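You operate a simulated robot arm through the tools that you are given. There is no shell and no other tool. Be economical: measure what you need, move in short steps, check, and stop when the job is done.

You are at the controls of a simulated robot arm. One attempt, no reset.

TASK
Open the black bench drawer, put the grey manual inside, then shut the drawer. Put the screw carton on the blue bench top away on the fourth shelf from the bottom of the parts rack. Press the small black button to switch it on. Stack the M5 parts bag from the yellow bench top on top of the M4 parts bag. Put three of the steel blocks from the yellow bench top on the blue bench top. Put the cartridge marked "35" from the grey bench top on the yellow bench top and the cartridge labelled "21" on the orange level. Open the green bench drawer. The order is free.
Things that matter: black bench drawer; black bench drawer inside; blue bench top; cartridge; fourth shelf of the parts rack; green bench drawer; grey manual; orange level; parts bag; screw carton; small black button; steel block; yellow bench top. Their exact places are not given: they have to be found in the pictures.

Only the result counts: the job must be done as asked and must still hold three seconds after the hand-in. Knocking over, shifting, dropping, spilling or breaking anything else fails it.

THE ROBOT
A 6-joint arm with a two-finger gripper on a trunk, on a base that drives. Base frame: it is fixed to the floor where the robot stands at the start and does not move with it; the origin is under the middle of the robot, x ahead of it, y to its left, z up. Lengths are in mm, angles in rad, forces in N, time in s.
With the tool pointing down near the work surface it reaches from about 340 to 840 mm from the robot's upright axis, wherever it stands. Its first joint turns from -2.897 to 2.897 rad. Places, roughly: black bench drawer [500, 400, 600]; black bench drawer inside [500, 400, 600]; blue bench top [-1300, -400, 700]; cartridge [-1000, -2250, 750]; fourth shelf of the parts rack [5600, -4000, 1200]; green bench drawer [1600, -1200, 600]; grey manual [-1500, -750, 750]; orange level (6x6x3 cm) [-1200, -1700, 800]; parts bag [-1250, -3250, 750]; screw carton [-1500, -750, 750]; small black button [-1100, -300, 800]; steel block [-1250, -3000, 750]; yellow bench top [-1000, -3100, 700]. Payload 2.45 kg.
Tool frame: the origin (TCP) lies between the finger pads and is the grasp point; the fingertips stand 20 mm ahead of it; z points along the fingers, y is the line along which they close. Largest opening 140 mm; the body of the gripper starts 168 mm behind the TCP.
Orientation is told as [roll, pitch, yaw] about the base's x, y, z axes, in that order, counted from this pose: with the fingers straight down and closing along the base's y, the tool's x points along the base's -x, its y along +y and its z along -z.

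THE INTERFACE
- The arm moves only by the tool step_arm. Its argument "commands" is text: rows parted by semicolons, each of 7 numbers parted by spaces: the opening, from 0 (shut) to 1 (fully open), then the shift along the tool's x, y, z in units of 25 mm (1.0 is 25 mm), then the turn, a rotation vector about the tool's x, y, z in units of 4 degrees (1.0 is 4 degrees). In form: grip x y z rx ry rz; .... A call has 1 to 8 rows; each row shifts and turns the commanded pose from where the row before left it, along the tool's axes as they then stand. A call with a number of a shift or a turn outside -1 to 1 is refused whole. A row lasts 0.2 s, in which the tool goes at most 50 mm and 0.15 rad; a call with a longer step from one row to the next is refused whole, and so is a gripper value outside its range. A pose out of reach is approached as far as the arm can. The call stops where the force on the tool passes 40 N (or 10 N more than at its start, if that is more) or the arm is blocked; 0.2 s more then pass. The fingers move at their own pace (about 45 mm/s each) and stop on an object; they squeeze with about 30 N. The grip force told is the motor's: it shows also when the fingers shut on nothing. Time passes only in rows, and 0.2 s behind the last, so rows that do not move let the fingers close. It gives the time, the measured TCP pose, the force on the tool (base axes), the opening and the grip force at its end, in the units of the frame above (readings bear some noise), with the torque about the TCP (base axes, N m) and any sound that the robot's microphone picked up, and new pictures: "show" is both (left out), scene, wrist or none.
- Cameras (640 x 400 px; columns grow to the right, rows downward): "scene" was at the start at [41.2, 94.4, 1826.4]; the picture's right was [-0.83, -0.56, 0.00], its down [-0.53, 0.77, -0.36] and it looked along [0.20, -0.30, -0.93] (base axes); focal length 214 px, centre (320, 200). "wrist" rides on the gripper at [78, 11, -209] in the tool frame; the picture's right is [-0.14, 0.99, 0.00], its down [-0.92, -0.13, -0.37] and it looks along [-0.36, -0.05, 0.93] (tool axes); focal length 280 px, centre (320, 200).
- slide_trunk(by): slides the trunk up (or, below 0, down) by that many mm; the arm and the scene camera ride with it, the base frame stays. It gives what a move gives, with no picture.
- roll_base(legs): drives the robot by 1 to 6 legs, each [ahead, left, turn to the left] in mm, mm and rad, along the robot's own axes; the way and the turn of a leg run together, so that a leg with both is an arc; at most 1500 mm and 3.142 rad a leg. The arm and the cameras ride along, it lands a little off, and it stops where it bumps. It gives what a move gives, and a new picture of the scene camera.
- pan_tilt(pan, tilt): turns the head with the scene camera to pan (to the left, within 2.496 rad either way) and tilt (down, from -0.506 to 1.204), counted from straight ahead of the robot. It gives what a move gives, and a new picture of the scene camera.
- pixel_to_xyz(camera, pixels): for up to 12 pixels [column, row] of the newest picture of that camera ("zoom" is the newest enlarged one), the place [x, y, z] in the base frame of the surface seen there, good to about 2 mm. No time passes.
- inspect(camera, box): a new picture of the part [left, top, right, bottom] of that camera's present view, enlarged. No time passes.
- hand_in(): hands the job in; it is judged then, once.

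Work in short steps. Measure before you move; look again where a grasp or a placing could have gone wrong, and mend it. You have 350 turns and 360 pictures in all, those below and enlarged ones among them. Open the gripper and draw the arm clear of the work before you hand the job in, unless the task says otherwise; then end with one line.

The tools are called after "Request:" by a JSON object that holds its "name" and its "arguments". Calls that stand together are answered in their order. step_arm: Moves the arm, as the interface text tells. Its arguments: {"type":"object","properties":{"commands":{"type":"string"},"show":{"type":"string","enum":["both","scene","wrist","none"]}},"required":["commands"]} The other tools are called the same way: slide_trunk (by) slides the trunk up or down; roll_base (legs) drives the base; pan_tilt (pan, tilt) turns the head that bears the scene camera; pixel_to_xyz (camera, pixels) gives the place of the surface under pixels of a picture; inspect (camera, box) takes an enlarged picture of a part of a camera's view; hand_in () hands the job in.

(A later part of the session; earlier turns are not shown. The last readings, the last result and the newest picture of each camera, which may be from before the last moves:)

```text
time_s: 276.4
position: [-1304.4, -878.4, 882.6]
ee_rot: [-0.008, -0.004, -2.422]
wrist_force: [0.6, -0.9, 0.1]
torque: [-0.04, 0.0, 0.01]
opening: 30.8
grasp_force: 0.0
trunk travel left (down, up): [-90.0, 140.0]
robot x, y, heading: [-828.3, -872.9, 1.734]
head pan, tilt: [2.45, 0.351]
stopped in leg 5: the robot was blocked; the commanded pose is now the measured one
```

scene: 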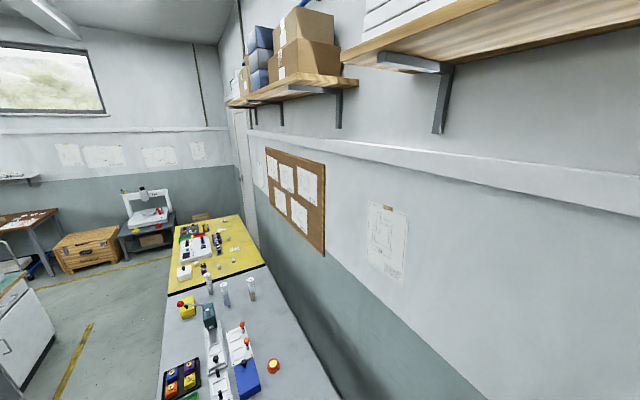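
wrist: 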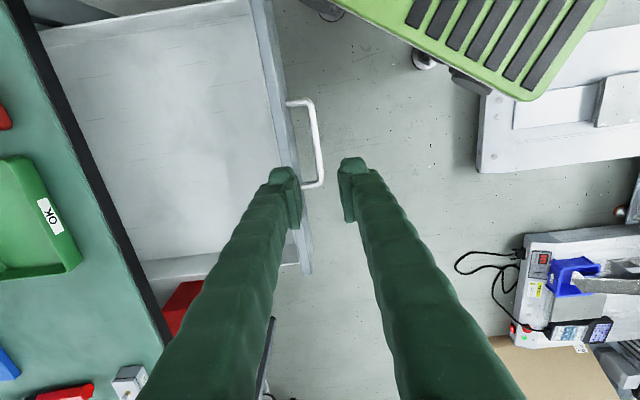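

Blocked just at the goal; I shift 125 mm in +y so that the radial direction matches the carton's long axis, and look at the carton.

Request:
{"name": "roll_base", "arguments": {"legs": [[121, -32, 0]]}}

Request:
{"name": "step_arm", "arguments": {"commands": "0.7 0 0 0 0 0 1;0.7 0 0 0 0 0 1;0.7 0 0 0 0 0 1;0.7 0 0 0 0 0 1;0.7 0 0 0 0 0 1;0.7 0 0 0 0 0 1;0.7 0 0 0 0 0 1", "show": "wrist"}}

```text
time_s: 277.6
position: [-1292.2, -752.3, 884.3]
ee_rot: [-0.005, -0.004, -2.421]
wrist_force: [0.1, 0.2, -0.1]
torque: [-0.06, -0.02, 0.0]
opening: 31.1
grasp_force: 0.1
trunk travel left (down, up): [-90.0, 140.0]
robot x, y, heading: [-816.4, -751.8, 1.737]
head pan, tilt: [2.45, 0.351]
```

scene: 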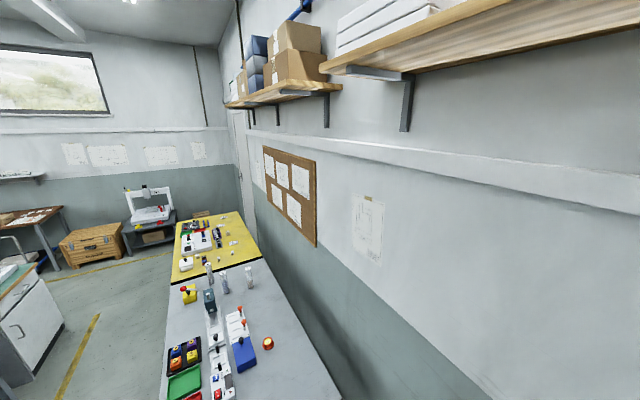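

```text
time_s: 279.2
position: [-1292.2, -753.6, 884.0]
ee_rot: [-0.004, -0.004, -2.911]
wrist_force: [0.6, 0.6, 0.0]
torque: [-0.01, 0.0, -0.01]
opening: 97.8
grasp_force: 0.0
trunk travel left (down, up): [-90.0, 140.0]
robot x, y, heading: [-817.3, -751.4, 1.733]
head pan, tilt: [2.45, 0.351]
```

wrist: 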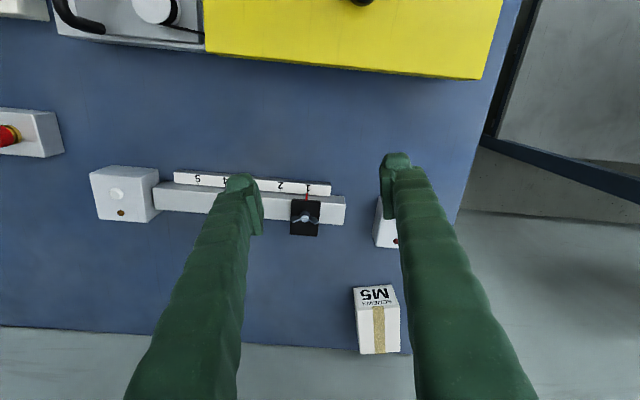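

Request:
{"name": "pixel_to_xyz", "arguments": {"camera": "wrist", "pixels": [[358, 310], [396, 305], [397, 350], [365, 351], [357, 290], [391, 287], [376, 330], [380, 205], [378, 240], [393, 240], [306, 217], [340, 210]]}}

```text
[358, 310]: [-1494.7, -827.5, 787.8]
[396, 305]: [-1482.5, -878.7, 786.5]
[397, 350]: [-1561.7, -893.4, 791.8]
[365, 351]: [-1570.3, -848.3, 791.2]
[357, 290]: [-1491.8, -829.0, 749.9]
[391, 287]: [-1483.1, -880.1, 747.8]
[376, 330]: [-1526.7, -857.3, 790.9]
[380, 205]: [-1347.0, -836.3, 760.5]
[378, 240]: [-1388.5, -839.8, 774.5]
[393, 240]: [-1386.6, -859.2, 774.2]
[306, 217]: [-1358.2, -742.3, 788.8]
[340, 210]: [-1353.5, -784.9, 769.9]
```

Carton centre (−1529,−861), 80×50×50, long axis at ~190°, matching the radial direction. I move above it, then tilt the tool 44° outward.

Request:
{"name": "step_arm", "arguments": {"commands": "0.7 0 0 0 0 0 1;0.7 -1 0.28 0 0 0 0.1;0.7 -1 0.28 0 0 0 0;0.7 -1 0.28 0 0 0 0;0.7 -1 0.28 0 0 0 0;0.7 -1 0.28 0 0 0 0;0.7 -1 0.28 0 0 0 0;0.7 -1 0.28 0 0 0 0", "show": "none"}}

Request:
{"name": "step_arm", "arguments": {"commands": "0.7 -1 0.28 0 0 0 0;0.7 -1 0.28 0 0 0 0;0.7 -1 0.28 0 0 0 0;0.7 0 0 0 0 -1 0;0.7 0 0 0 0 -1 0;0.7 0 0 0 0 -1 0;0.7 0 0 0 0 -1 0;0.7 0 0 0 0 -1 0", "show": "none"}}

Request:
{"name": "step_arm", "arguments": {"commands": "0.7 0 0 0 0 -1 0;0.7 0 0 0 0 -1 0;0.7 0 0 0 0 -1 0;0.7 0 0 0 0 -1 0;0.7 0 0 0 0 -1 0;0.7 0 0 0 0 -1 0", "show": "wrist"}}

```text
time_s: 281.0
position: [-1459.0, -831.5, 885.3]
ee_rot: [-0.004, -0.005, -2.986]
wrist_force: [0.5, -0.6, -0.4]
torque: [0.02, -0.03, -0.02]
opening: 97.9
grasp_force: 0.0
trunk travel left (down, up): [-90.0, 140.0]
robot x, y, heading: [-818.1, -751.3, 1.734]
head pan, tilt: [2.45, 0.351]
```

```text
time_s: 282.8
position: [-1528.1, -862.7, 885.2]
ee_rot: [-0.003, -0.356, -2.986]
wrist_force: [-0.1, 0.3, 0.0]
torque: [-0.01, 0.01, -0.01]
opening: 98.0
grasp_force: 0.0
trunk travel left (down, up): [-90.0, 140.0]
robot x, y, heading: [-815.0, -750.7, 1.734]
head pan, tilt: [2.45, 0.351]
```

```text
time_s: 284.2
position: [-1531.0, -839.2, 884.7]
ee_rot: [-0.072, -0.497, -2.983]
wrist_force: [0.6, -0.5, -1.0]
torque: [0.02, 0.01, -0.01]
opening: 98.0
grasp_force: 0.0
out of reach, approached as far as the arm can: row 2, 3, 4, 5, 6
trunk travel left (down, up): [-90.0, 140.0]
robot x, y, heading: [-814.7, -751.8, 1.737]
head pan, tilt: [2.45, 0.351]
```

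wrist: 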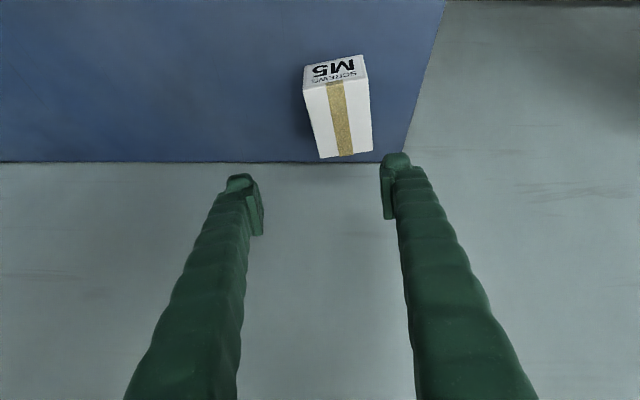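

The alignment singularity interferes near 28°. A 23° tilt is enough for the shelf, so I go back to about 0.40 rad and recentre.

Request:
{"name": "step_arm", "arguments": {"commands": "0.7 0 0.3 0 -0.5 1 0;0.7 0 0.3 0 -0.5 1 0;0.7 0 0.3 0 0 0.4 0;0.7 0 0 0 0 0 0", "show": "none"}}

```text
time_s: 285.2
position: [-1529.6, -842.5, 882.2]
ee_rot: [-0.063, -0.385, -2.991]
wrist_force: [-0.7, -0.3, -0.3]
torque: [-0.02, 0.03, 0.02]
opening: 98.1
grasp_force: 0.0
out of reach, approached as far as the arm can: row 1, 2
trunk travel left (down, up): [-90.0, 140.0]
robot x, y, heading: [-819.9, -751.8, 1.736]
head pan, tilt: [2.45, 0.351]
```

Request:
{"name": "step_arm", "arguments": {"commands": "0.7 0 0 0 0 1 0;0.7 0 0 0 0 1 0;0.7 0 0.4 0 -0.45 0 0;0.7 0 0.4 0 -0.45 0 0", "show": "none"}}

```text
time_s: 286.2
position: [-1526.8, -862.3, 881.6]
ee_rot: [0.004, -0.245, -3.002]
wrist_force: [-0.2, 0.1, 0.5]
torque: [0.01, 0.02, 0.03]
opening: 98.0
grasp_force: 0.0
trunk travel left (down, up): [-90.0, 140.0]
robot x, y, heading: [-815.9, -748.0, 1.733]
head pan, tilt: [2.45, 0.351]
```

Tilt to 0.35 rad and lower onto the carton (TCP z≈775).

Request:
{"name": "step_arm", "arguments": {"commands": "0.7 0 0 0 0 -0.75 0;0.7 0 0 0 0 -0.75 0;0.7 0.29 0 0.8 0 0 0;0.7 0.29 0 0.8 0 0 0;0.7 0.29 0 0.8 0 0 0", "show": "wrist"}}

```text
time_s: 287.4
position: [-1528.4, -862.8, 816.9]
ee_rot: [0.002, -0.354, -2.999]
wrist_force: [-0.3, 0.4, 0.9]
torque: [-0.01, 0.0, -0.04]
opening: 98.0
grasp_force: 0.1
trunk travel left (down, up): [-90.0, 140.0]
robot x, y, heading: [-817.7, -750.5, 1.739]
head pan, tilt: [2.45, 0.351]
```

wrist: 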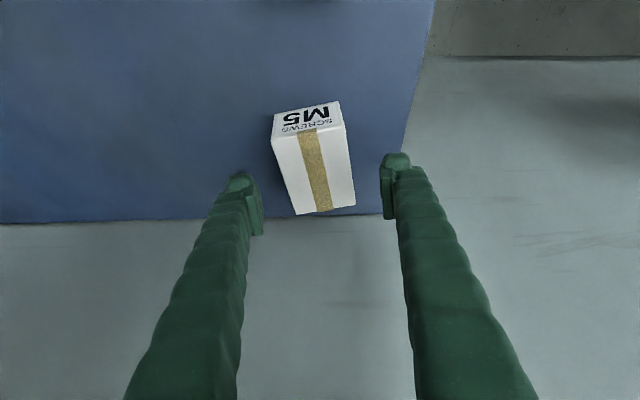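

Request:
{"name": "step_arm", "arguments": {"commands": "0.7 0.29 0 0.8 0 0 0;0.7 0.29 0 0.78 0 0 0;0.2 0 0 0 0 0 0;0.2 0 0 0 0 0 0;0.2 0 0 0 0 0 0;0.2 0 0 0 0 0 0;0.2 0 0 0 0 0 0", "show": "wrist"}}

```text
time_s: 289.0
position: [-1527.3, -862.7, 774.4]
ee_rot: [0.004, -0.351, -3.0]
wrist_force: [-0.3, -0.8, -0.7]
torque: [0.02, 0.09, 0.04]
opening: 61.9
grasp_force: 30.1
trunk travel left (down, up): [-90.0, 140.0]
robot x, y, heading: [-817.4, -748.3, 1.731]
head pan, tilt: [2.45, 0.351]
```

wrist: 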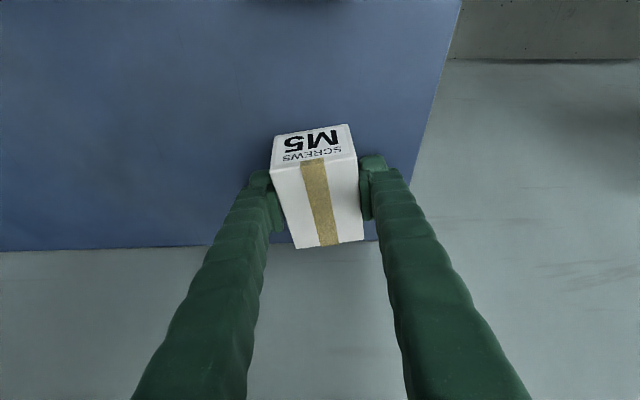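

Carton gripped (62 mm). Lift.

Request:
{"name": "step_arm", "arguments": {"commands": "0.2 -0.32 0 -0.9 0 0 0;0.2 -0.32 0 -0.9 0 0 0;0.2 -0.32 0 -0.9 0 0 0;0.2 -0.32 0 -0.9 0 0 0;0.2 -0.32 0 -0.9 0 0 0;0.2 -0.32 0 -0.9 0 0 0", "show": "wrist"}}

```text
time_s: 290.4
position: [-1526.1, -861.2, 918.4]
ee_rot: [0.003, -0.35, -3.002]
wrist_force: [-0.2, 0.0, -3.2]
torque: [-0.02, 0.01, -0.04]
opening: 62.3
grasp_force: 30.0
trunk travel left (down, up): [-90.0, 140.0]
robot x, y, heading: [-819.4, -747.0, 1.736]
head pan, tilt: [2.45, 0.351]
```

wrist: 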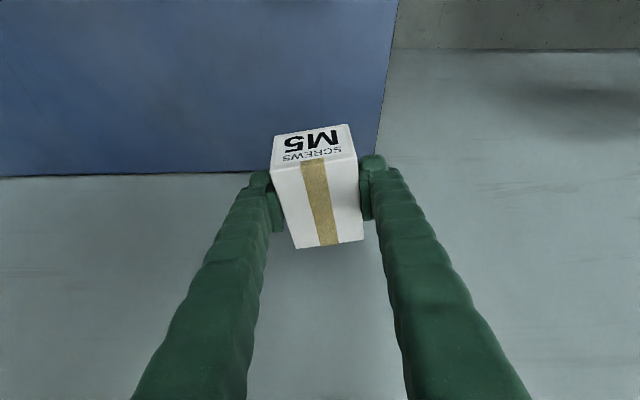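

Held level. I drive away from the bench, turn so the arm leads, and go down the corridor.

Request:
{"name": "roll_base", "arguments": {"legs": [[-108, -655, 0], [0, 0, 1.405], [0, 1400, 0]]}}

Request:
{"name": "pan_tilt", "arguments": {"pan": 1.6, "tilt": 0.5}}

```text
time_s: 312.2
position: [-131.1, -2871.4, 918.1]
ee_rot: [0.004, -0.35, -1.587]
wrist_force: [-0.5, -0.4, -3.5]
torque: [0.0, 0.02, -0.02]
opening: 61.7
grasp_force: 30.2
trunk travel left (down, up): [-90.0, 140.0]
robot x, y, heading: [-133.9, -2152.2, -3.134]
head pan, tilt: [2.45, 0.351]
```

scene: 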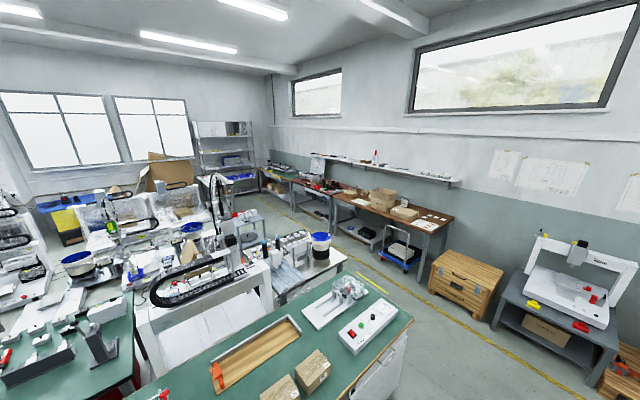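

```text
time_s: 313.4
position: [-131.8, -2870.9, 919.0]
ee_rot: [0.002, -0.35, -1.587]
wrist_force: [-0.2, 0.1, -3.4]
torque: [0.07, -0.02, 0.01]
opening: 61.3
grasp_force: 30.2
trunk travel left (down, up): [-90.0, 140.0]
robot x, y, heading: [-130.1, -2147.4, -3.135]
head pan, tilt: [1.6, 0.499]
```

scene: 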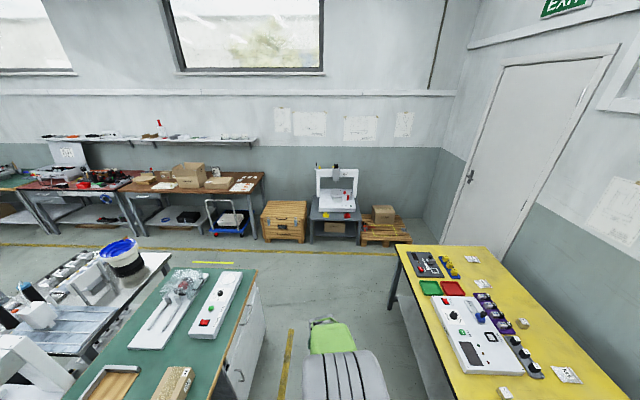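

Request:
{"name": "pixel_to_xyz", "arguments": {"camera": "scene", "pixels": [[262, 295], [258, 270], [262, 240], [140, 237], [166, 262], [172, 350], [210, 245], [305, 240], [240, 255], [358, 243], [400, 330], [40, 230]]}}

```text
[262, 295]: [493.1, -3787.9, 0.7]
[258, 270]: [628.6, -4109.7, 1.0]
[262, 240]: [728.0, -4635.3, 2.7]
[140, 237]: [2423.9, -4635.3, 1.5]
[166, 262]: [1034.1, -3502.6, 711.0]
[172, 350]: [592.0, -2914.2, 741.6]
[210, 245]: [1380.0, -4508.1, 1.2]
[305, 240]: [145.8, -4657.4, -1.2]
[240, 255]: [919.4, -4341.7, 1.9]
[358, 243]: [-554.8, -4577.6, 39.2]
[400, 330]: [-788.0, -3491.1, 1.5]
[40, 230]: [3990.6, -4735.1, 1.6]
```

Corridor spans y −3550…−4640. I go down to y≈−3750, turn so the arm points +x, and travel east in two stages.

Request:
{"name": "roll_base", "arguments": {"legs": [[0, 1450, 0], [0, 150, 0], [0, 0, 1.571], [330, 1400, 0], [0, 1400, 0]]}}

Request:
{"name": "pan_tilt", "arguments": {"pan": 1.5, "tilt": 0.3}}

```text
time_s: 355.5
position: [3371.0, -4071.9, 919.0]
ee_rot: [0.004, -0.35, -0.02]
wrist_force: [0.3, 0.6, -2.7]
torque: [-0.02, -0.06, -0.03]
opening: 61.0
grasp_force: 29.8
trunk travel left (down, up): [-90.0, 140.0]
robot x, y, heading: [2651.5, -4067.7, -1.568]
head pan, tilt: [1.6, 0.499]
```

scene: 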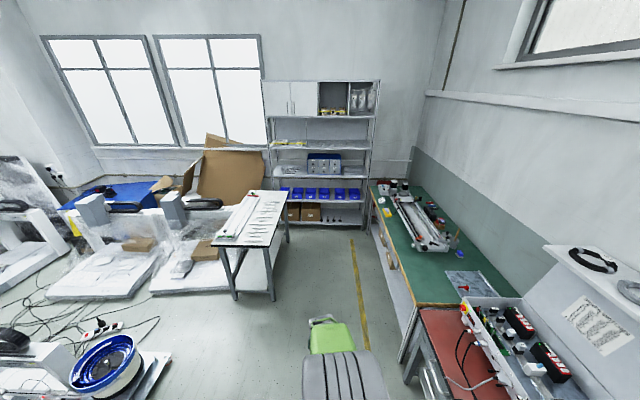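

```text
time_s: 356.2
position: [3372.2, -4071.6, 917.7]
ee_rot: [0.004, -0.35, -0.021]
wrist_force: [0.2, -0.7, -3.2]
torque: [0.0, -0.03, 0.02]
opening: 61.2
grasp_force: 30.0
trunk travel left (down, up): [-90.0, 140.0]
robot x, y, heading: [2651.6, -4067.1, -1.568]
head pan, tilt: [1.499, 0.3]
```

scene: 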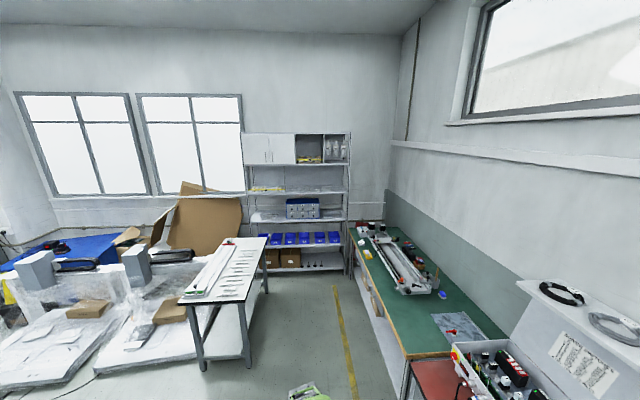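

Request:
{"name": "pixel_to_xyz", "arguments": {"camera": "scene", "pixels": [[245, 303], [265, 240], [405, 352], [352, 235], [251, 365], [300, 255], [345, 275], [280, 187], [320, 189], [250, 190], [345, 190], [300, 220]]}}

Request:
{"name": "inspect", "arguments": {"camera": "scene", "box": [230, 120, 370, 280]}}

```text
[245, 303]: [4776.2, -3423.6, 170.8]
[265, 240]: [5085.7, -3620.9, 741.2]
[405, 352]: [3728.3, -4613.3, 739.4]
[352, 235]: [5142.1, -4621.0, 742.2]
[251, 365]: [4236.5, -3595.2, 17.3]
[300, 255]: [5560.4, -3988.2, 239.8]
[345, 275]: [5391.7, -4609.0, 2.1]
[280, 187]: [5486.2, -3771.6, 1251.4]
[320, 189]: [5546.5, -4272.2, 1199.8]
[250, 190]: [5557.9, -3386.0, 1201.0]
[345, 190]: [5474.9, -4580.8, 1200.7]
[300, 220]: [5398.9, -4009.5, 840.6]
```

```text
2.50 times, centred on (300, 200) of scene
```

zoom: 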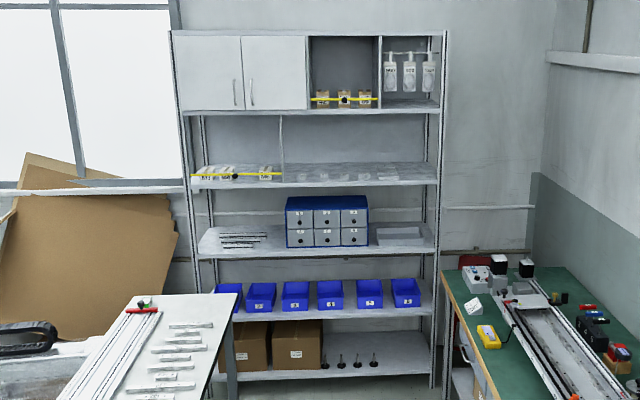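

The free part of the fourth shelf is around y −4000…−4450. I drive to x≈4330 and raise the arm there.

Request:
{"name": "roll_base", "arguments": {"legs": [[55, 1400, 0], [0, 250, 0]]}}

Request:
{"name": "slide_trunk", "arguments": {"by": 130}}

Request:
{"name": "step_arm", "arguments": {"commands": "0.2 -0.34 0 -0.94 0 0 0;0.2 -0.34 0 -0.94 0 0 0;0.2 -0.34 0 -0.94 0 0 0;0.2 -0.34 0 -0.94 0 0 0;0.2 -0.34 0 -0.94 0 0 0;0.2 -0.34 0 -0.94 0 0 0;0.2 -0.34 0 -0.94 0 0 0;0.2 -0.34 0 -0.94 0 0 0", "show": "none"}}

Request:
{"name": "pan_tilt", "arguments": {"pan": 1.5, "tilt": 0.5}}

```text
time_s: 371.1
position: [5030.6, -4121.6, 917.7]
ee_rot: [0.004, -0.352, -0.019]
wrist_force: [0.4, 0.9, -3.1]
torque: [-0.01, 0.04, 0.0]
opening: 60.5
grasp_force: 30.0
trunk travel left (down, up): [-90.0, 140.0]
robot x, y, heading: [4307.7, -4114.9, -1.567]
head pan, tilt: [1.499, 0.3]
```

scene: 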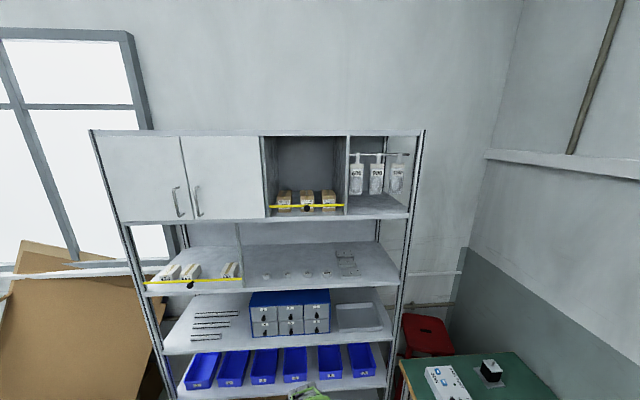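

```text
time_s: 372.7
position: [5030.0, -4120.9, 1047.9]
ee_rot: [0.004, -0.352, -0.021]
wrist_force: [-0.2, 0.0, -3.6]
torque: [0.0, -0.03, -0.02]
opening: 60.7
grasp_force: 30.4
trunk travel left (down, up): [-220.0, 10.0]
robot x, y, heading: [4312.9, -4116.6, -1.567]
head pan, tilt: [1.499, 0.3]
```

```text
time_s: 374.5
position: [5028.9, -4122.8, 1249.2]
ee_rot: [0.004, -0.351, -0.02]
wrist_force: [-0.4, -0.3, -2.7]
torque: [0.03, -0.04, 0.0]
opening: 60.9
grasp_force: 30.3
trunk travel left (down, up): [-220.0, 10.0]
robot x, y, heading: [4308.9, -4115.9, -1.571]
head pan, tilt: [1.499, 0.3]
```

```text
time_s: 375.2
position: [5028.6, -4121.8, 1248.0]
ee_rot: [0.003, -0.352, -0.019]
wrist_force: [0.3, 0.2, -3.5]
torque: [0.01, 0.03, -0.02]
opening: 60.9
grasp_force: 29.7
trunk travel left (down, up): [-220.0, 10.0]
robot x, y, heading: [4313.4, -4119.6, -1.567]
head pan, tilt: [1.499, 0.499]
```

scene: 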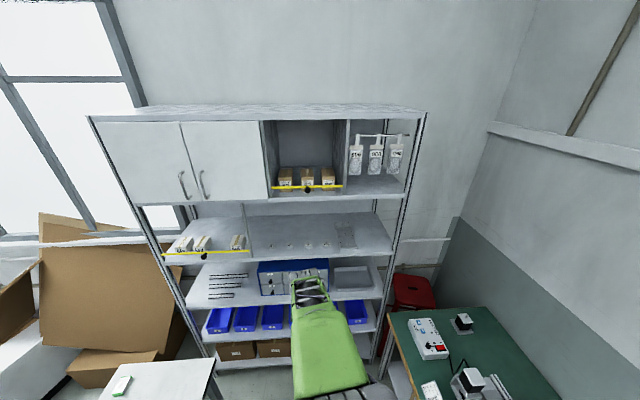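

Request:
{"name": "inspect", "arguments": {"camera": "scene", "box": [240, 190, 400, 290]}}

```text
4.00 times, centred on (320, 240) of scene
```

zoom: 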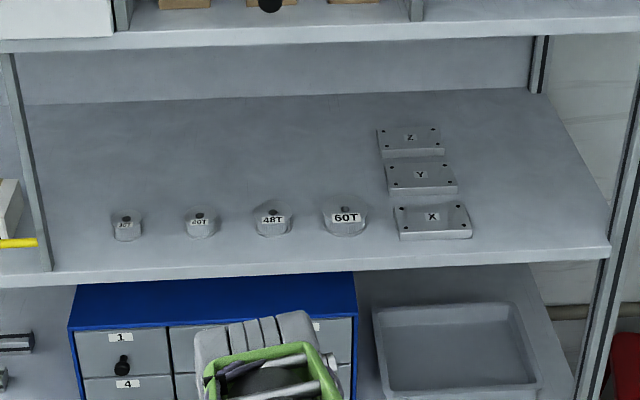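

Request:
{"name": "pixel_to_xyz", "arguments": {"camera": "zoom", "pixels": [[472, 235], [530, 245], [600, 240], [530, 215], [540, 180], [604, 258], [345, 225], [268, 222], [130, 225], [450, 190], [70, 250], [530, 40]]}}

```text
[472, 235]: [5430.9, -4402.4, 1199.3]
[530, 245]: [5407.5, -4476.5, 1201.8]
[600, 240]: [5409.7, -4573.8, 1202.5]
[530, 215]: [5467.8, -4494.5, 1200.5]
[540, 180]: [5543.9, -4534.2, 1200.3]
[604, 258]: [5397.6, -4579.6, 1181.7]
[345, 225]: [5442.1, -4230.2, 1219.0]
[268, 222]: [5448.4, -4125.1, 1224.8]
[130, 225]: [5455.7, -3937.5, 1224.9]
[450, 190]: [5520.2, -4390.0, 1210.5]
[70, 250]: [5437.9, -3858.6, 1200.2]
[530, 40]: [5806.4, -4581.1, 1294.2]
```

Free spot on the right of plate X: y −4420…−4570, shelf z≈1201. I turn the base by −0.33 and approach to a pre-place position.

Request:
{"name": "roll_base", "arguments": {"legs": [[0, 0, -0.33], [5, 371, 0]]}}

Request:
{"name": "inspect", "arguments": {"camera": "wrist", "box": [0, 0, 640, 400]}}

```text
time_s: 380.1
position: [5340.5, -4480.9, 1248.1]
ee_rot: [0.004, -0.35, -0.352]
wrist_force: [1.1, 0.0, -3.9]
torque: [0.02, 0.02, -0.03]
opening: 60.8
grasp_force: 30.1
trunk travel left (down, up): [-220.0, 10.0]
robot x, y, heading: [4660.8, -4243.0, -1.895]
head pan, tilt: [1.499, 0.499]
```

scene: 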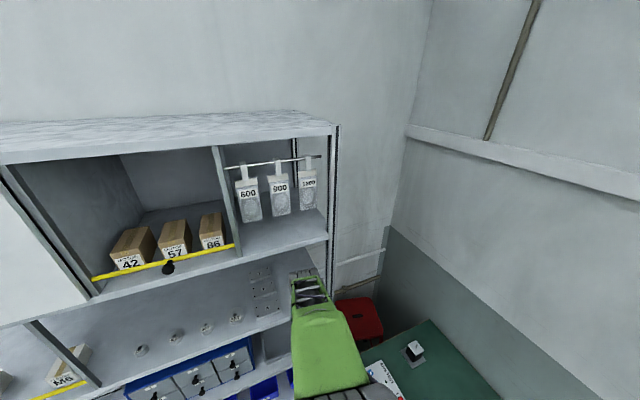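

```text
1.00 times, centred on (320, 200) of wrist (not enlarged: the box is as wide or as high as the picture)
```

zoom: 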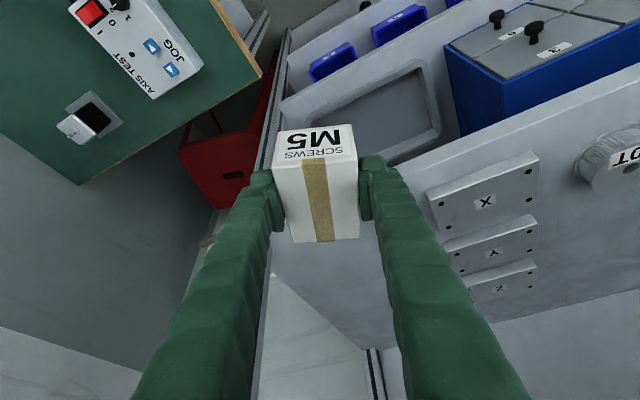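

Pre-place is fine: carton aims between plate X and the post. I insert by driving 98 mm in +x.

Request:
{"name": "roll_base", "arguments": {"legs": [[-31, 93, 0]]}}

Request:
{"name": "inspect", "arguments": {"camera": "wrist", "box": [0, 0, 640, 400]}}

```text
time_s: 381.6
position: [5439.1, -4481.8, 1246.8]
ee_rot: [0.005, -0.351, -0.352]
wrist_force: [-0.2, 0.7, -3.6]
torque: [0.0, 0.04, 0.02]
opening: 60.9
grasp_force: 29.9
trunk travel left (down, up): [-220.0, 10.0]
robot x, y, heading: [4758.3, -4244.0, -1.903]
head pan, tilt: [1.499, 0.499]
```

scene: 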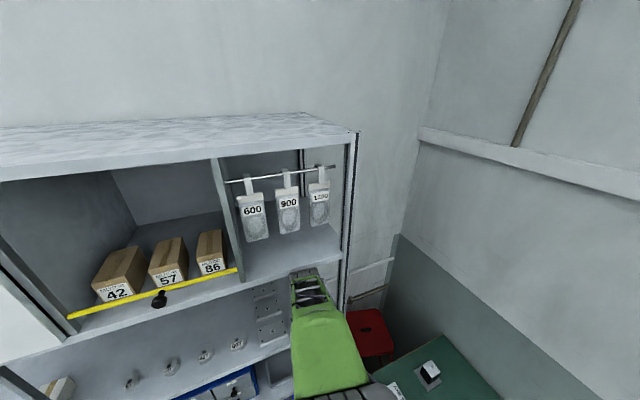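

```text
1.00 times, centred on (320, 200) of wrist (not enlarged: the box is as wide or as high as the picture)
```

zoom: 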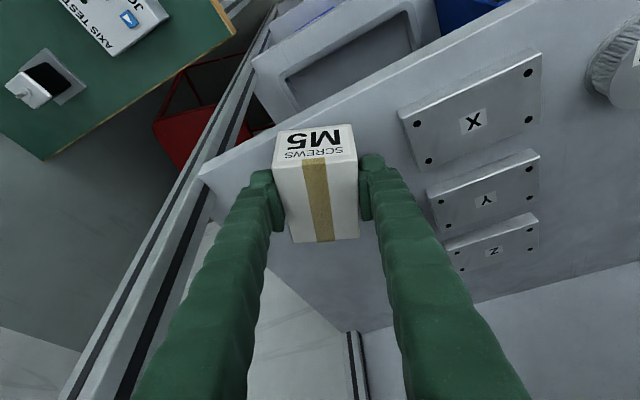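

Request:
{"name": "pixel_to_xyz", "arguments": {"camera": "scene", "pixels": [[255, 290], [262, 278], [300, 272], [320, 272], [310, 295], [320, 330], [335, 255]]}}

Request:
{"name": "pixel_to_xyz", "arguments": {"camera": "wrist", "pixels": [[276, 160], [352, 152], [298, 128], [225, 158], [300, 238], [355, 235], [410, 330], [240, 170]]}}

```text
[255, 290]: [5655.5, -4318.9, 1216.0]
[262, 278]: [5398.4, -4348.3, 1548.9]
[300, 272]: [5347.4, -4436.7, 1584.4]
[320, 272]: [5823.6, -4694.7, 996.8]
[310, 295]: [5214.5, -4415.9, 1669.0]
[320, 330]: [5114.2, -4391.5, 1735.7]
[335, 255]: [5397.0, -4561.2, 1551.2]
```

```text
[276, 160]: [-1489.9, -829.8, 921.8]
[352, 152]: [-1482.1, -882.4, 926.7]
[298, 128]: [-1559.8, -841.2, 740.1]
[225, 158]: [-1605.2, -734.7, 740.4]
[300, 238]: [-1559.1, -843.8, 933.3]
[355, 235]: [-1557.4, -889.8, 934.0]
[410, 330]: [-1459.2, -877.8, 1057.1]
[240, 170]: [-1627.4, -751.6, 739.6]
```

Request:
{"name": "pixel_to_xyz", "arguments": {"camera": "zoom", "pixels": [[276, 160], [352, 152], [278, 135], [348, 128], [400, 65], [240, 145], [300, 238], [355, 235], [430, 165], [330, 330], [230, 190]]}}

```text
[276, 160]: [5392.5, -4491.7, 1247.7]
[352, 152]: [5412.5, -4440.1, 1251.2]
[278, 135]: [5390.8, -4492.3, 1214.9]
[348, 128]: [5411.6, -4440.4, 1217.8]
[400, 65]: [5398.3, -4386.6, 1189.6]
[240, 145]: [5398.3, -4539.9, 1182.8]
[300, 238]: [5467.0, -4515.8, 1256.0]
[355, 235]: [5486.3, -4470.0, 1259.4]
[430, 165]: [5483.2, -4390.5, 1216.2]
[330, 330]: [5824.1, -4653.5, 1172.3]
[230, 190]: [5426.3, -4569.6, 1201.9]
```

The carton's front corner overhangs by ~7 mm; I push 24 mm deeper and lower it onto the shelf.

Request:
{"name": "step_arm", "arguments": {"commands": "0.2 -0.44 0.17 0.16 0 0 0;0.2 -0.44 0.17 0.16 0 0 0;0.2 0.12 0 0.33 0 0 0;0.2 0.06 0 0.16 0 0 0;0.2 0.03 0 0.09 0 0 0", "show": "none"}}

```text
time_s: 382.8
position: [5458.8, -4480.5, 1239.2]
ee_rot: [0.006, -0.36, -0.354]
wrist_force: [-2.2, 6.9, 21.3]
torque: [-0.38, 0.3, -0.16]
opening: 61.2
grasp_force: 30.0
trunk travel left (down, up): [-220.0, 10.0]
robot x, y, heading: [4764.9, -4244.3, -1.899]
head pan, tilt: [1.499, 0.499]
```

Contact with the shelf (21 N). I release and retract along the tool axis, then back out.

Request:
{"name": "step_arm", "arguments": {"commands": "0.58 0 0 0 0 0 0;0.58 0 0 0 0 0 0;0.58 0 0 0 0 0 0;0.58 0 0 -0.6 0 0 0;0.58 0 0 -1 0 0 0;0.58 0.4 -0.15 -1 0 0 0;0.58 0.88 -0.33 -0.4 0 0 0;0.58 0.88 -0.33 -0.4 0 0 0", "show": "wrist"}}

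```text
time_s: 384.6
position: [5376.7, -4474.1, 1270.0]
ee_rot: [0.001, -0.316, -0.35]
wrist_force: [0.7, -0.3, -0.2]
torque: [0.05, -0.01, 0.03]
opening: 81.3
grasp_force: 0.1
trunk travel left (down, up): [-220.0, 10.0]
robot x, y, heading: [4760.5, -4243.8, -1.896]
head pan, tilt: [1.499, 0.499]
```

wrist: 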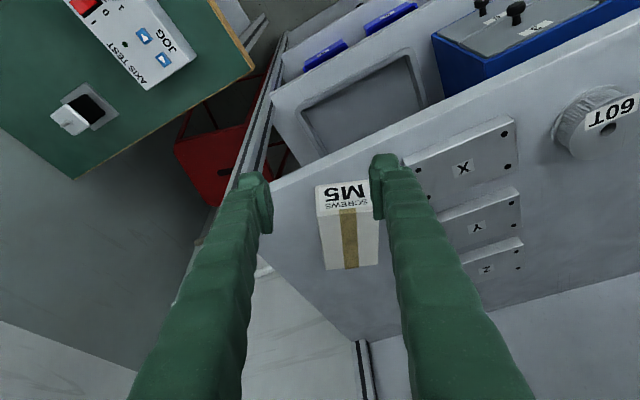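

Carton stands on the shelf. I back the base out 300 mm and check.

Request:
{"name": "roll_base", "arguments": {"legs": [[96, -284, 0]]}}

Request:
{"name": "inspect", "arguments": {"camera": "scene", "box": [200, 180, 400, 330]}}

```text
time_s: 387.7
position: [5075.4, -4473.1, 1269.4]
ee_rot: [-0.002, -0.316, -0.349]
wrist_force: [-0.6, -0.2, 0.1]
torque: [-0.04, -0.02, 0.02]
opening: 81.3
grasp_force: 0.0
trunk travel left (down, up): [-220.0, 10.0]
robot x, y, heading: [4461.7, -4240.1, -1.9]
head pan, tilt: [1.499, 0.499]
```

scene: 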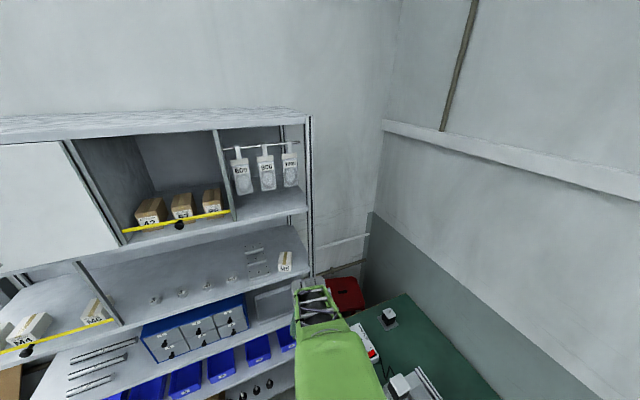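

```text
2.67 times, centred on (300, 255) of scene
```

zoom: 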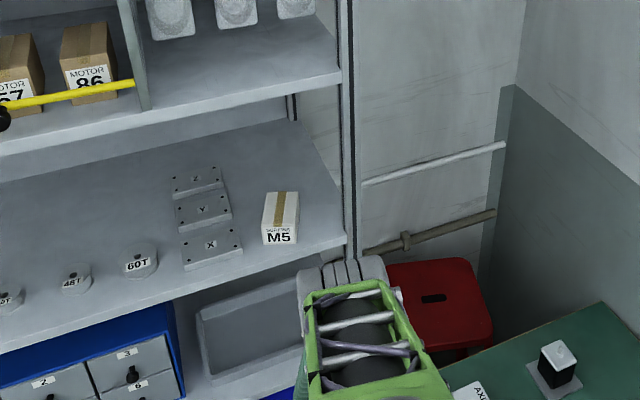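

The carton stands neatly on the fourth shelf. I straighten the tool and drive back west.

Request:
{"name": "step_arm", "arguments": {"commands": "0.58 0 0 0 0 1 0;0.58 0 0 0 0 1 0;0.58 0 0 0 0 1 0;0.58 0 0 0 0 1 0;0.58 0 0 0 0 0.53 0", "show": "none"}}

Request:
{"name": "roll_base", "arguments": {"legs": [[301, -1376, 0], [452, -1324, 0], [452, -1324, 0], [-13, -427, 0]]}}

```text
time_s: 388.9
position: [5075.4, -4473.2, 1269.2]
ee_rot: [-0.003, 0.001, -0.353]
wrist_force: [-0.6, 0.7, 0.2]
torque: [0.03, 0.03, 0.01]
opening: 81.1
grasp_force: 0.0
trunk travel left (down, up): [-220.0, 10.0]
robot x, y, heading: [4460.5, -4243.5, -1.903]
head pan, tilt: [1.499, 0.499]
```

```text
time_s: 427.7
position: [495.1, -4213.8, 1269.7]
ee_rot: [-0.002, 0.002, -0.336]
wrist_force: [0.1, 0.6, 0.0]
torque: [0.02, 0.01, 0.01]
opening: 81.4
grasp_force: 0.0
trunk travel left (down, up): [-220.0, 10.0]
robot x, y, heading: [-121.8, -3993.3, -1.879]
head pan, tilt: [1.499, 0.499]
```

scene: 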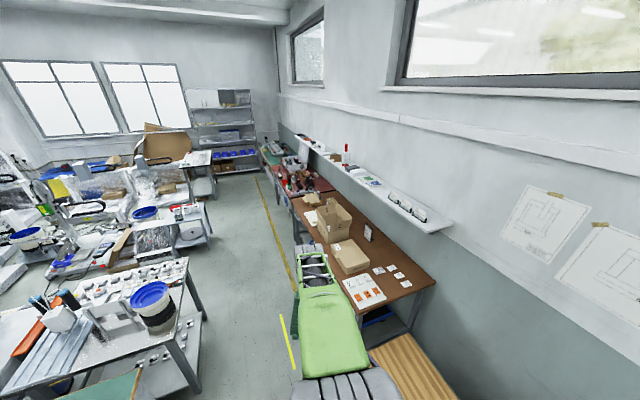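

I turn around to have the arm on the yellow bench's side, then drive alongside it.

Request:
{"name": "roll_base", "arguments": {"legs": [[0, 0, 1.9], [0, 0, 1.55], [840, 345, 0]]}}

Request:
{"name": "pan_tilt", "arguments": {"pan": 1.57, "tilt": 1.0}}

```text
time_s: 440.8
position: [-1119.5, -3129.5, 1269.0]
ee_rot: [-0.003, 0.001, 3.111]
wrist_force: [-1.0, 0.7, 0.0]
torque: [0.04, 0.0, -0.01]
opening: 81.0
grasp_force: 0.1
trunk travel left (down, up): [-220.0, 10.0]
robot x, y, heading: [-465.9, -3149.8, 1.567]
head pan, tilt: [1.499, 0.499]
```

scene: 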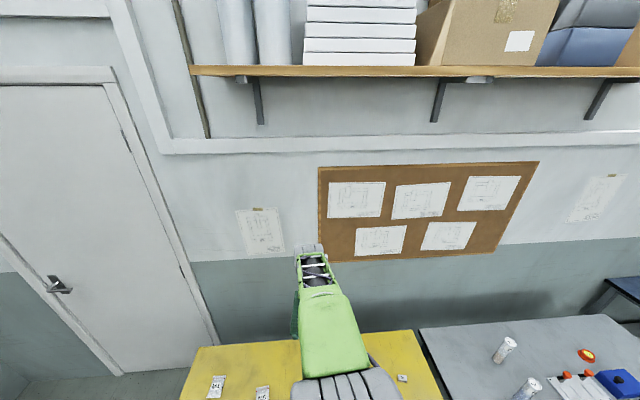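

```text
time_s: 441.7
position: [-1118.7, -3130.7, 1268.3]
ee_rot: [-0.002, 0.001, 3.111]
wrist_force: [0.4, 0.1, -0.6]
torque: [0.03, 0.02, -0.01]
opening: 81.1
grasp_force: 0.1
trunk travel left (down, up): [-220.0, 10.0]
robot x, y, heading: [-462.5, -3152.7, 1.564]
head pan, tilt: [1.571, 1.0]
```

scene: 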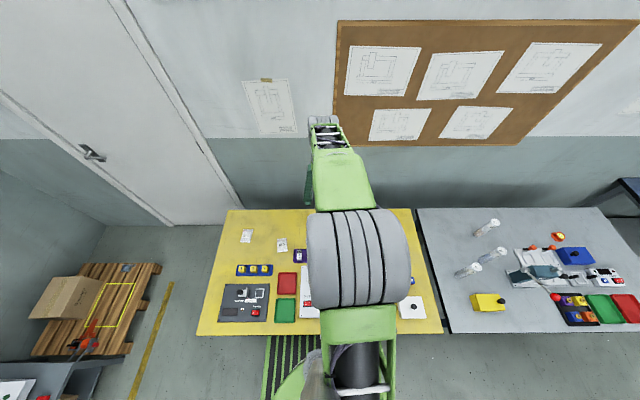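

Request:
{"name": "inspect", "arguments": {"camera": "wrist", "box": [0, 0, 640, 400]}}

Request:
{"name": "inspect", "arguments": {"camera": "scene", "box": [190, 200, 450, 340]}}

```text
1.00 times, centred on (320, 200) of wrist (not enlarged: the box is as wide or as high as the picture)
```

zoom: 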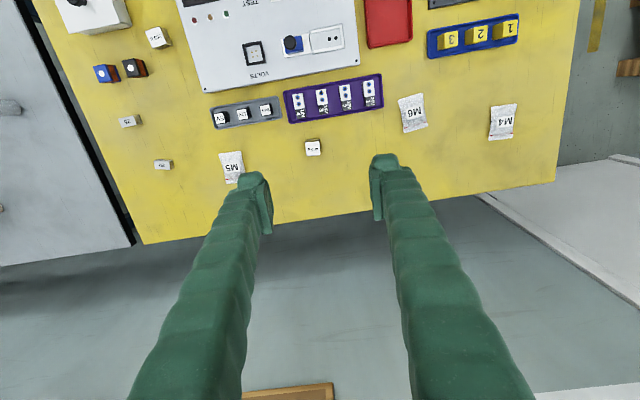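

```text
2.46 times, centred on (320, 270) of scene
```

zoom: 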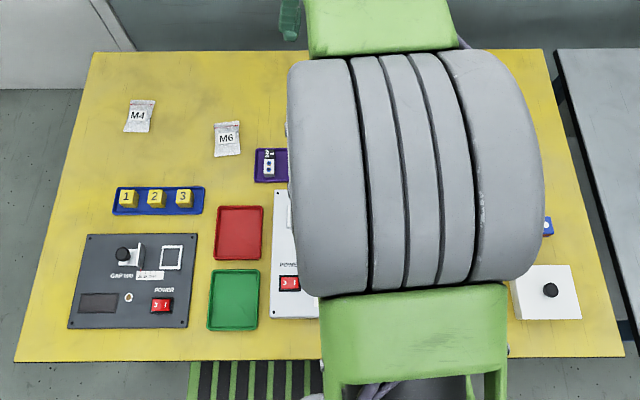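

Request:
{"name": "inspect", "arguments": {"camera": "wrist", "box": [80, 10, 340, 200]}}

Request:
{"name": "inspect", "arguments": {"camera": "wrist", "box": [200, 80, 330, 190]}}

```text
2.11 times, centred on (210, 105) of wrist
```

zoom: 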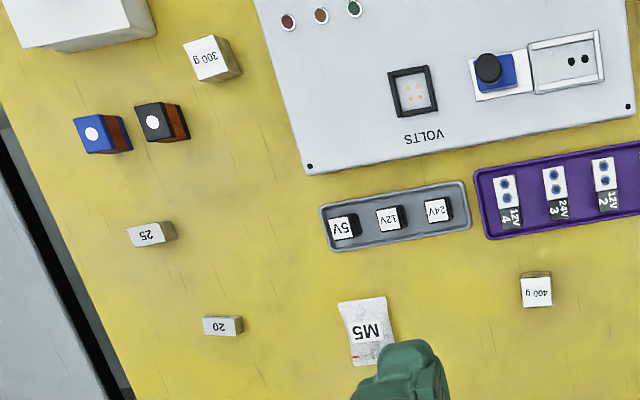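

```text
3.64 times, centred on (265, 135) of wrist
```

zoom: 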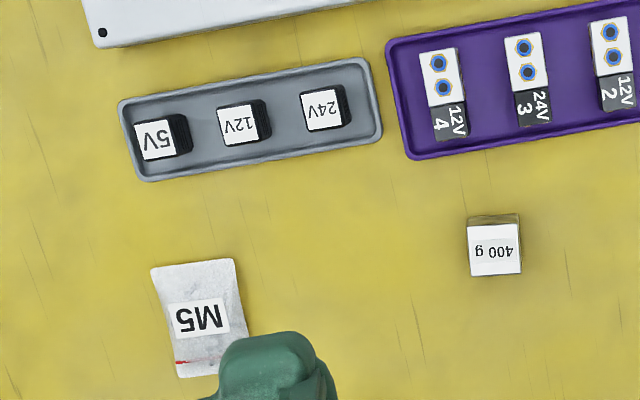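

Candidates: gauge-like blocks "20", "25", and "300 g", "400 g". I move the arm a bit back and south–north to see the whole bench region around (−1250,−3000).

Request:
{"name": "step_arm", "arguments": {"commands": "0.58 0 -1 0 0 0 0;0.58 0 -1 0 0 0 0;0.58 0 -1 0 0 0 0;0.58 0 -1 0 0 0 0;0.58 0 -1 0 0 0 0;0.58 0 -1 0 0 0 0", "show": "wrist"}}

Request:
{"name": "inspect", "arguments": {"camera": "wrist", "box": [160, 20, 420, 200]}}

```text
time_s: 443.1
position: [-1114.5, -2980.0, 1268.9]
ee_rot: [-0.001, 0.002, 3.112]
wrist_force: [-0.1, -0.1, -0.4]
torque: [-0.04, 0.02, -0.02]
opening: 81.5
grasp_force: 0.1
trunk travel left (down, up): [-220.0, 10.0]
robot x, y, heading: [-463.8, -3151.8, 1.565]
head pan, tilt: [1.571, 1.0]
```

wrist: 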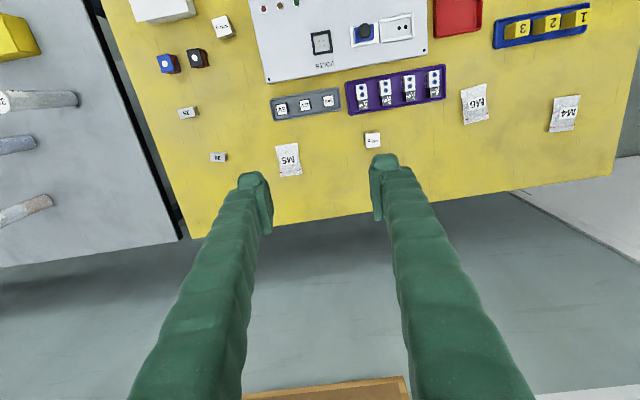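

```text
2.22 times, centred on (290, 110) of wrist
```

zoom: 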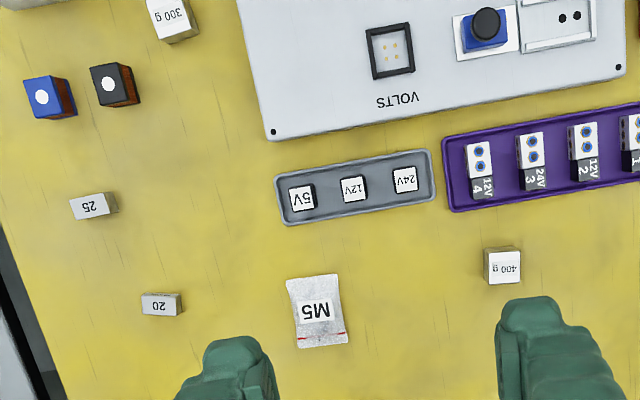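

Request:
{"name": "pixel_to_xyz", "arguments": {"camera": "wrist", "pixels": [[222, 25], [187, 112], [218, 157], [372, 140], [168, 64], [197, 58], [288, 160], [474, 103], [563, 113], [190, 232], [612, 172], [148, 20]]}}

Request:
{"name": "inspect", "arguments": {"camera": "wrist", "box": [200, 8, 244, 42]}}

Request:
{"name": "inspect", "arguments": {"camera": "wrist", "box": [172, 95, 236, 170]}}

Request:
{"name": "inspect", "arguments": {"camera": "wrist", "box": [350, 122, 394, 156]}}

```text
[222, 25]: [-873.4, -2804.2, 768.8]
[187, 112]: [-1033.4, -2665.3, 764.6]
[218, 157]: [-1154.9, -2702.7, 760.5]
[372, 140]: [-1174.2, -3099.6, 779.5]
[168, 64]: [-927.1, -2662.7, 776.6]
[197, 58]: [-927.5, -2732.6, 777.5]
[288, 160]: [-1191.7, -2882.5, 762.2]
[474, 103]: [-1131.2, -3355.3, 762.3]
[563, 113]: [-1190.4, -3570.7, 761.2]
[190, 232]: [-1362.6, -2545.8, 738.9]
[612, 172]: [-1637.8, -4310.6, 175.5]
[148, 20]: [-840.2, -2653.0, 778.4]
```

```text
11.76 times, centred on (222, 25) of wrist
```

zoom: 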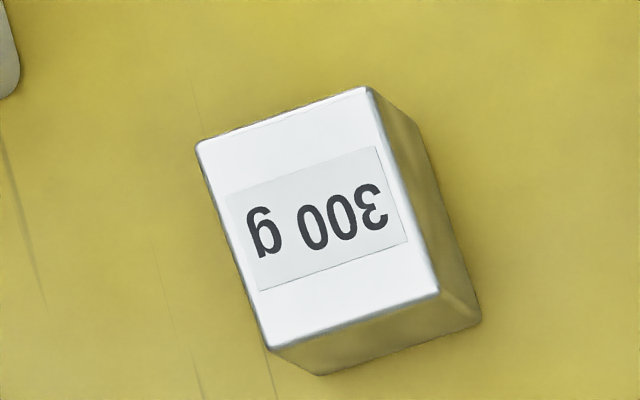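

```text
5.33 times, centred on (204, 132) of wrist
```

zoom: 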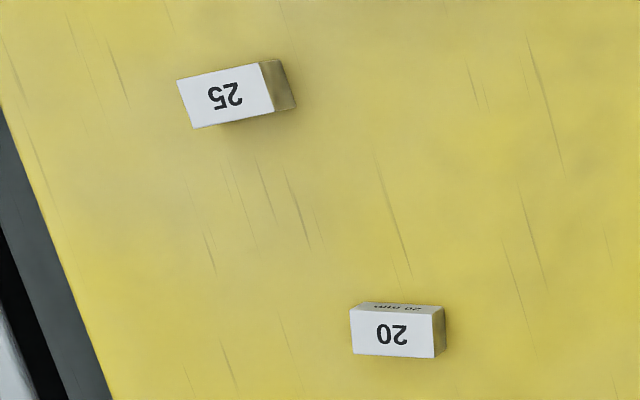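

```text
11.76 times, centred on (372, 139) of wrist
```

zoom: 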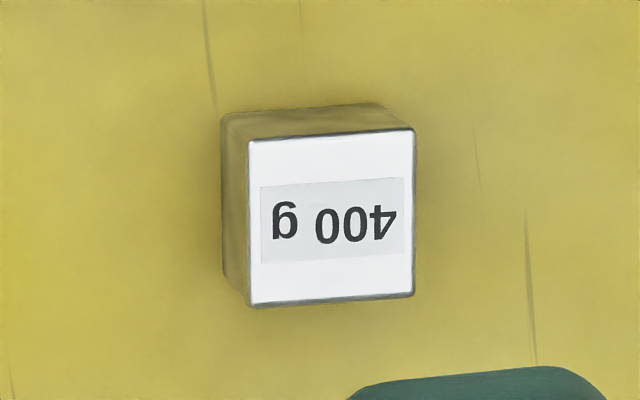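

Request:
{"name": "pan_tilt", "arguments": {"pan": 1.45, "tilt": 1.15}}

Request:
{"name": "inspect", "arguments": {"camera": "scene", "box": [380, 150, 580, 330]}}

```text
time_s: 443.8
position: [-1113.3, -2980.6, 1269.1]
ee_rot: [-0.001, 0.001, 3.112]
wrist_force: [-0.2, -0.6, 0.3]
torque: [-0.03, -0.01, 0.0]
opening: 81.0
grasp_force: 0.0
trunk travel left (down, up): [-220.0, 10.0]
robot x, y, heading: [-461.6, -3159.3, 1.561]
head pan, tilt: [1.45, 1.15]
```

scene: 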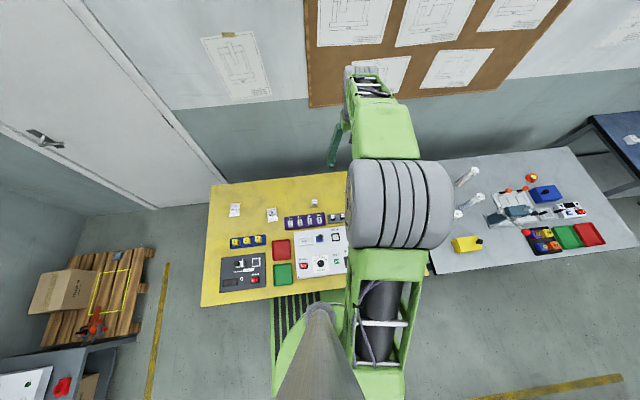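

```text
2.22 times, centred on (480, 240) of scene
```

zoom: 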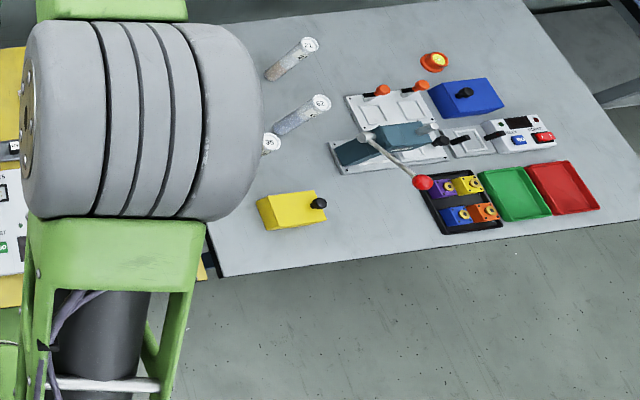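

Three cartridges lie on the grey bench. I view the front-north part of the yellow bench with the wrist camera.

Request:
{"name": "slide_trunk", "arguments": {"by": -130}}

Request:
{"name": "step_arm", "arguments": {"commands": "0.58 1 -0.5 0 0 0 0;0.58 1 -0.5 0 0 0 0;0.58 1 -0.5 0 0 0 0;0.58 1 -0.5 0 0 0 0;0.58 1 -0.5 0 0 0 0;0.58 1 -0.5 0 0 0 0", "show": "wrist"}}

```text
time_s: 445.4
position: [-1114.3, -2981.7, 1141.2]
ee_rot: [-0.002, 0.002, 3.111]
wrist_force: [-0.3, 0.0, 0.4]
torque: [0.01, -0.02, -0.02]
opening: 81.0
grasp_force: 0.1
trunk travel left (down, up): [-90.0, 140.0]
robot x, y, heading: [-458.8, -3158.4, 1.56]
head pan, tilt: [1.45, 1.15]
```

```text
time_s: 446.8
position: [-960.7, -2911.0, 1139.0]
ee_rot: [-0.001, 0.002, 3.112]
wrist_force: [0.6, 0.0, 0.2]
torque: [-0.01, -0.02, -0.03]
opening: 81.3
grasp_force: 0.1
trunk travel left (down, up): [-90.0, 140.0]
robot x, y, heading: [-462.5, -3152.2, 1.565]
head pan, tilt: [1.45, 1.15]
```

wrist: 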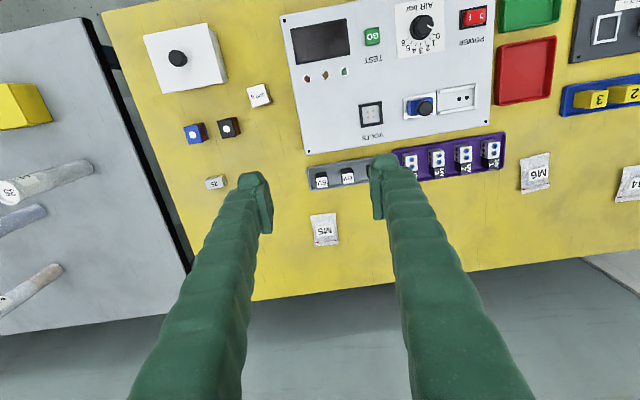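

Only four steel blocks exist: "20", "25", "300 g", "400 g". First the bags: I reposition the robot midway between M5 and M4.

Request:
{"name": "roll_base", "arguments": {"legs": [[-78, 20, 0]]}}

Request:
{"name": "step_arm", "arguments": {"commands": "0.58 -1 -0.6 0.9 0 0 0;0.58 -1 -0.6 0.9 0 0 0;0.58 -1 -0.6 0.9 0 0 0;0.58 -1 -0.6 0.9 0 0 0;0.58 -1 -0.6 0.9 0 0 0;0.58 -1 -0.6 0.9 0 0 0;0.58 -1 -0.6 0.9 0 0 0;0.58 -1 -0.3 0.9 0 0 0", "show": "wrist"}}

```text
time_s: 447.9
position: [-982.5, -2988.2, 1139.2]
ee_rot: [-0.003, 0.002, 3.112]
wrist_force: [-0.3, -0.3, 0.4]
torque: [0.09, -0.01, 0.02]
opening: 81.4
grasp_force: 0.0
trunk travel left (down, up): [-90.0, 140.0]
robot x, y, heading: [-480.8, -3232.1, 1.565]
head pan, tilt: [1.45, 1.15]
```

scene: 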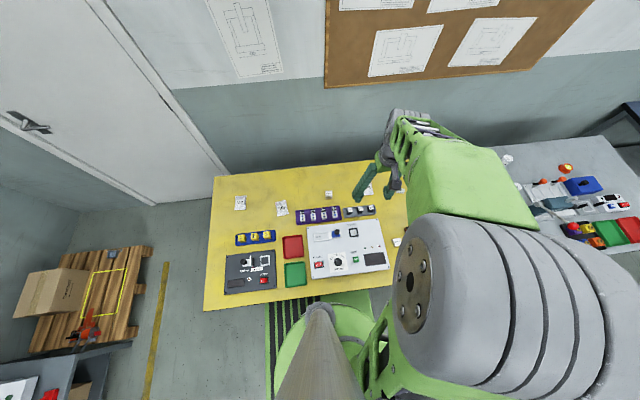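

```text
time_s: 449.7
position: [-1179.6, -2868.5, 958.2]
ee_rot: [-0.001, 0.002, 3.112]
wrist_force: [0.1, 0.1, 0.6]
torque: [-0.02, -0.03, 0.0]
opening: 81.4
grasp_force: 0.0
trunk travel left (down, up): [-90.0, 140.0]
robot x, y, heading: [-481.1, -3232.9, 1.557]
head pan, tilt: [1.45, 1.15]
```

wrist: 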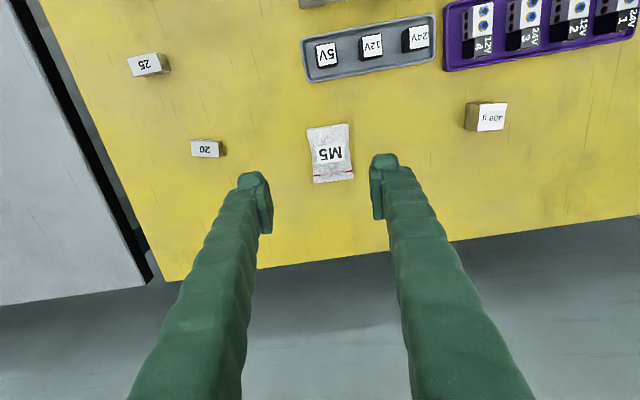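

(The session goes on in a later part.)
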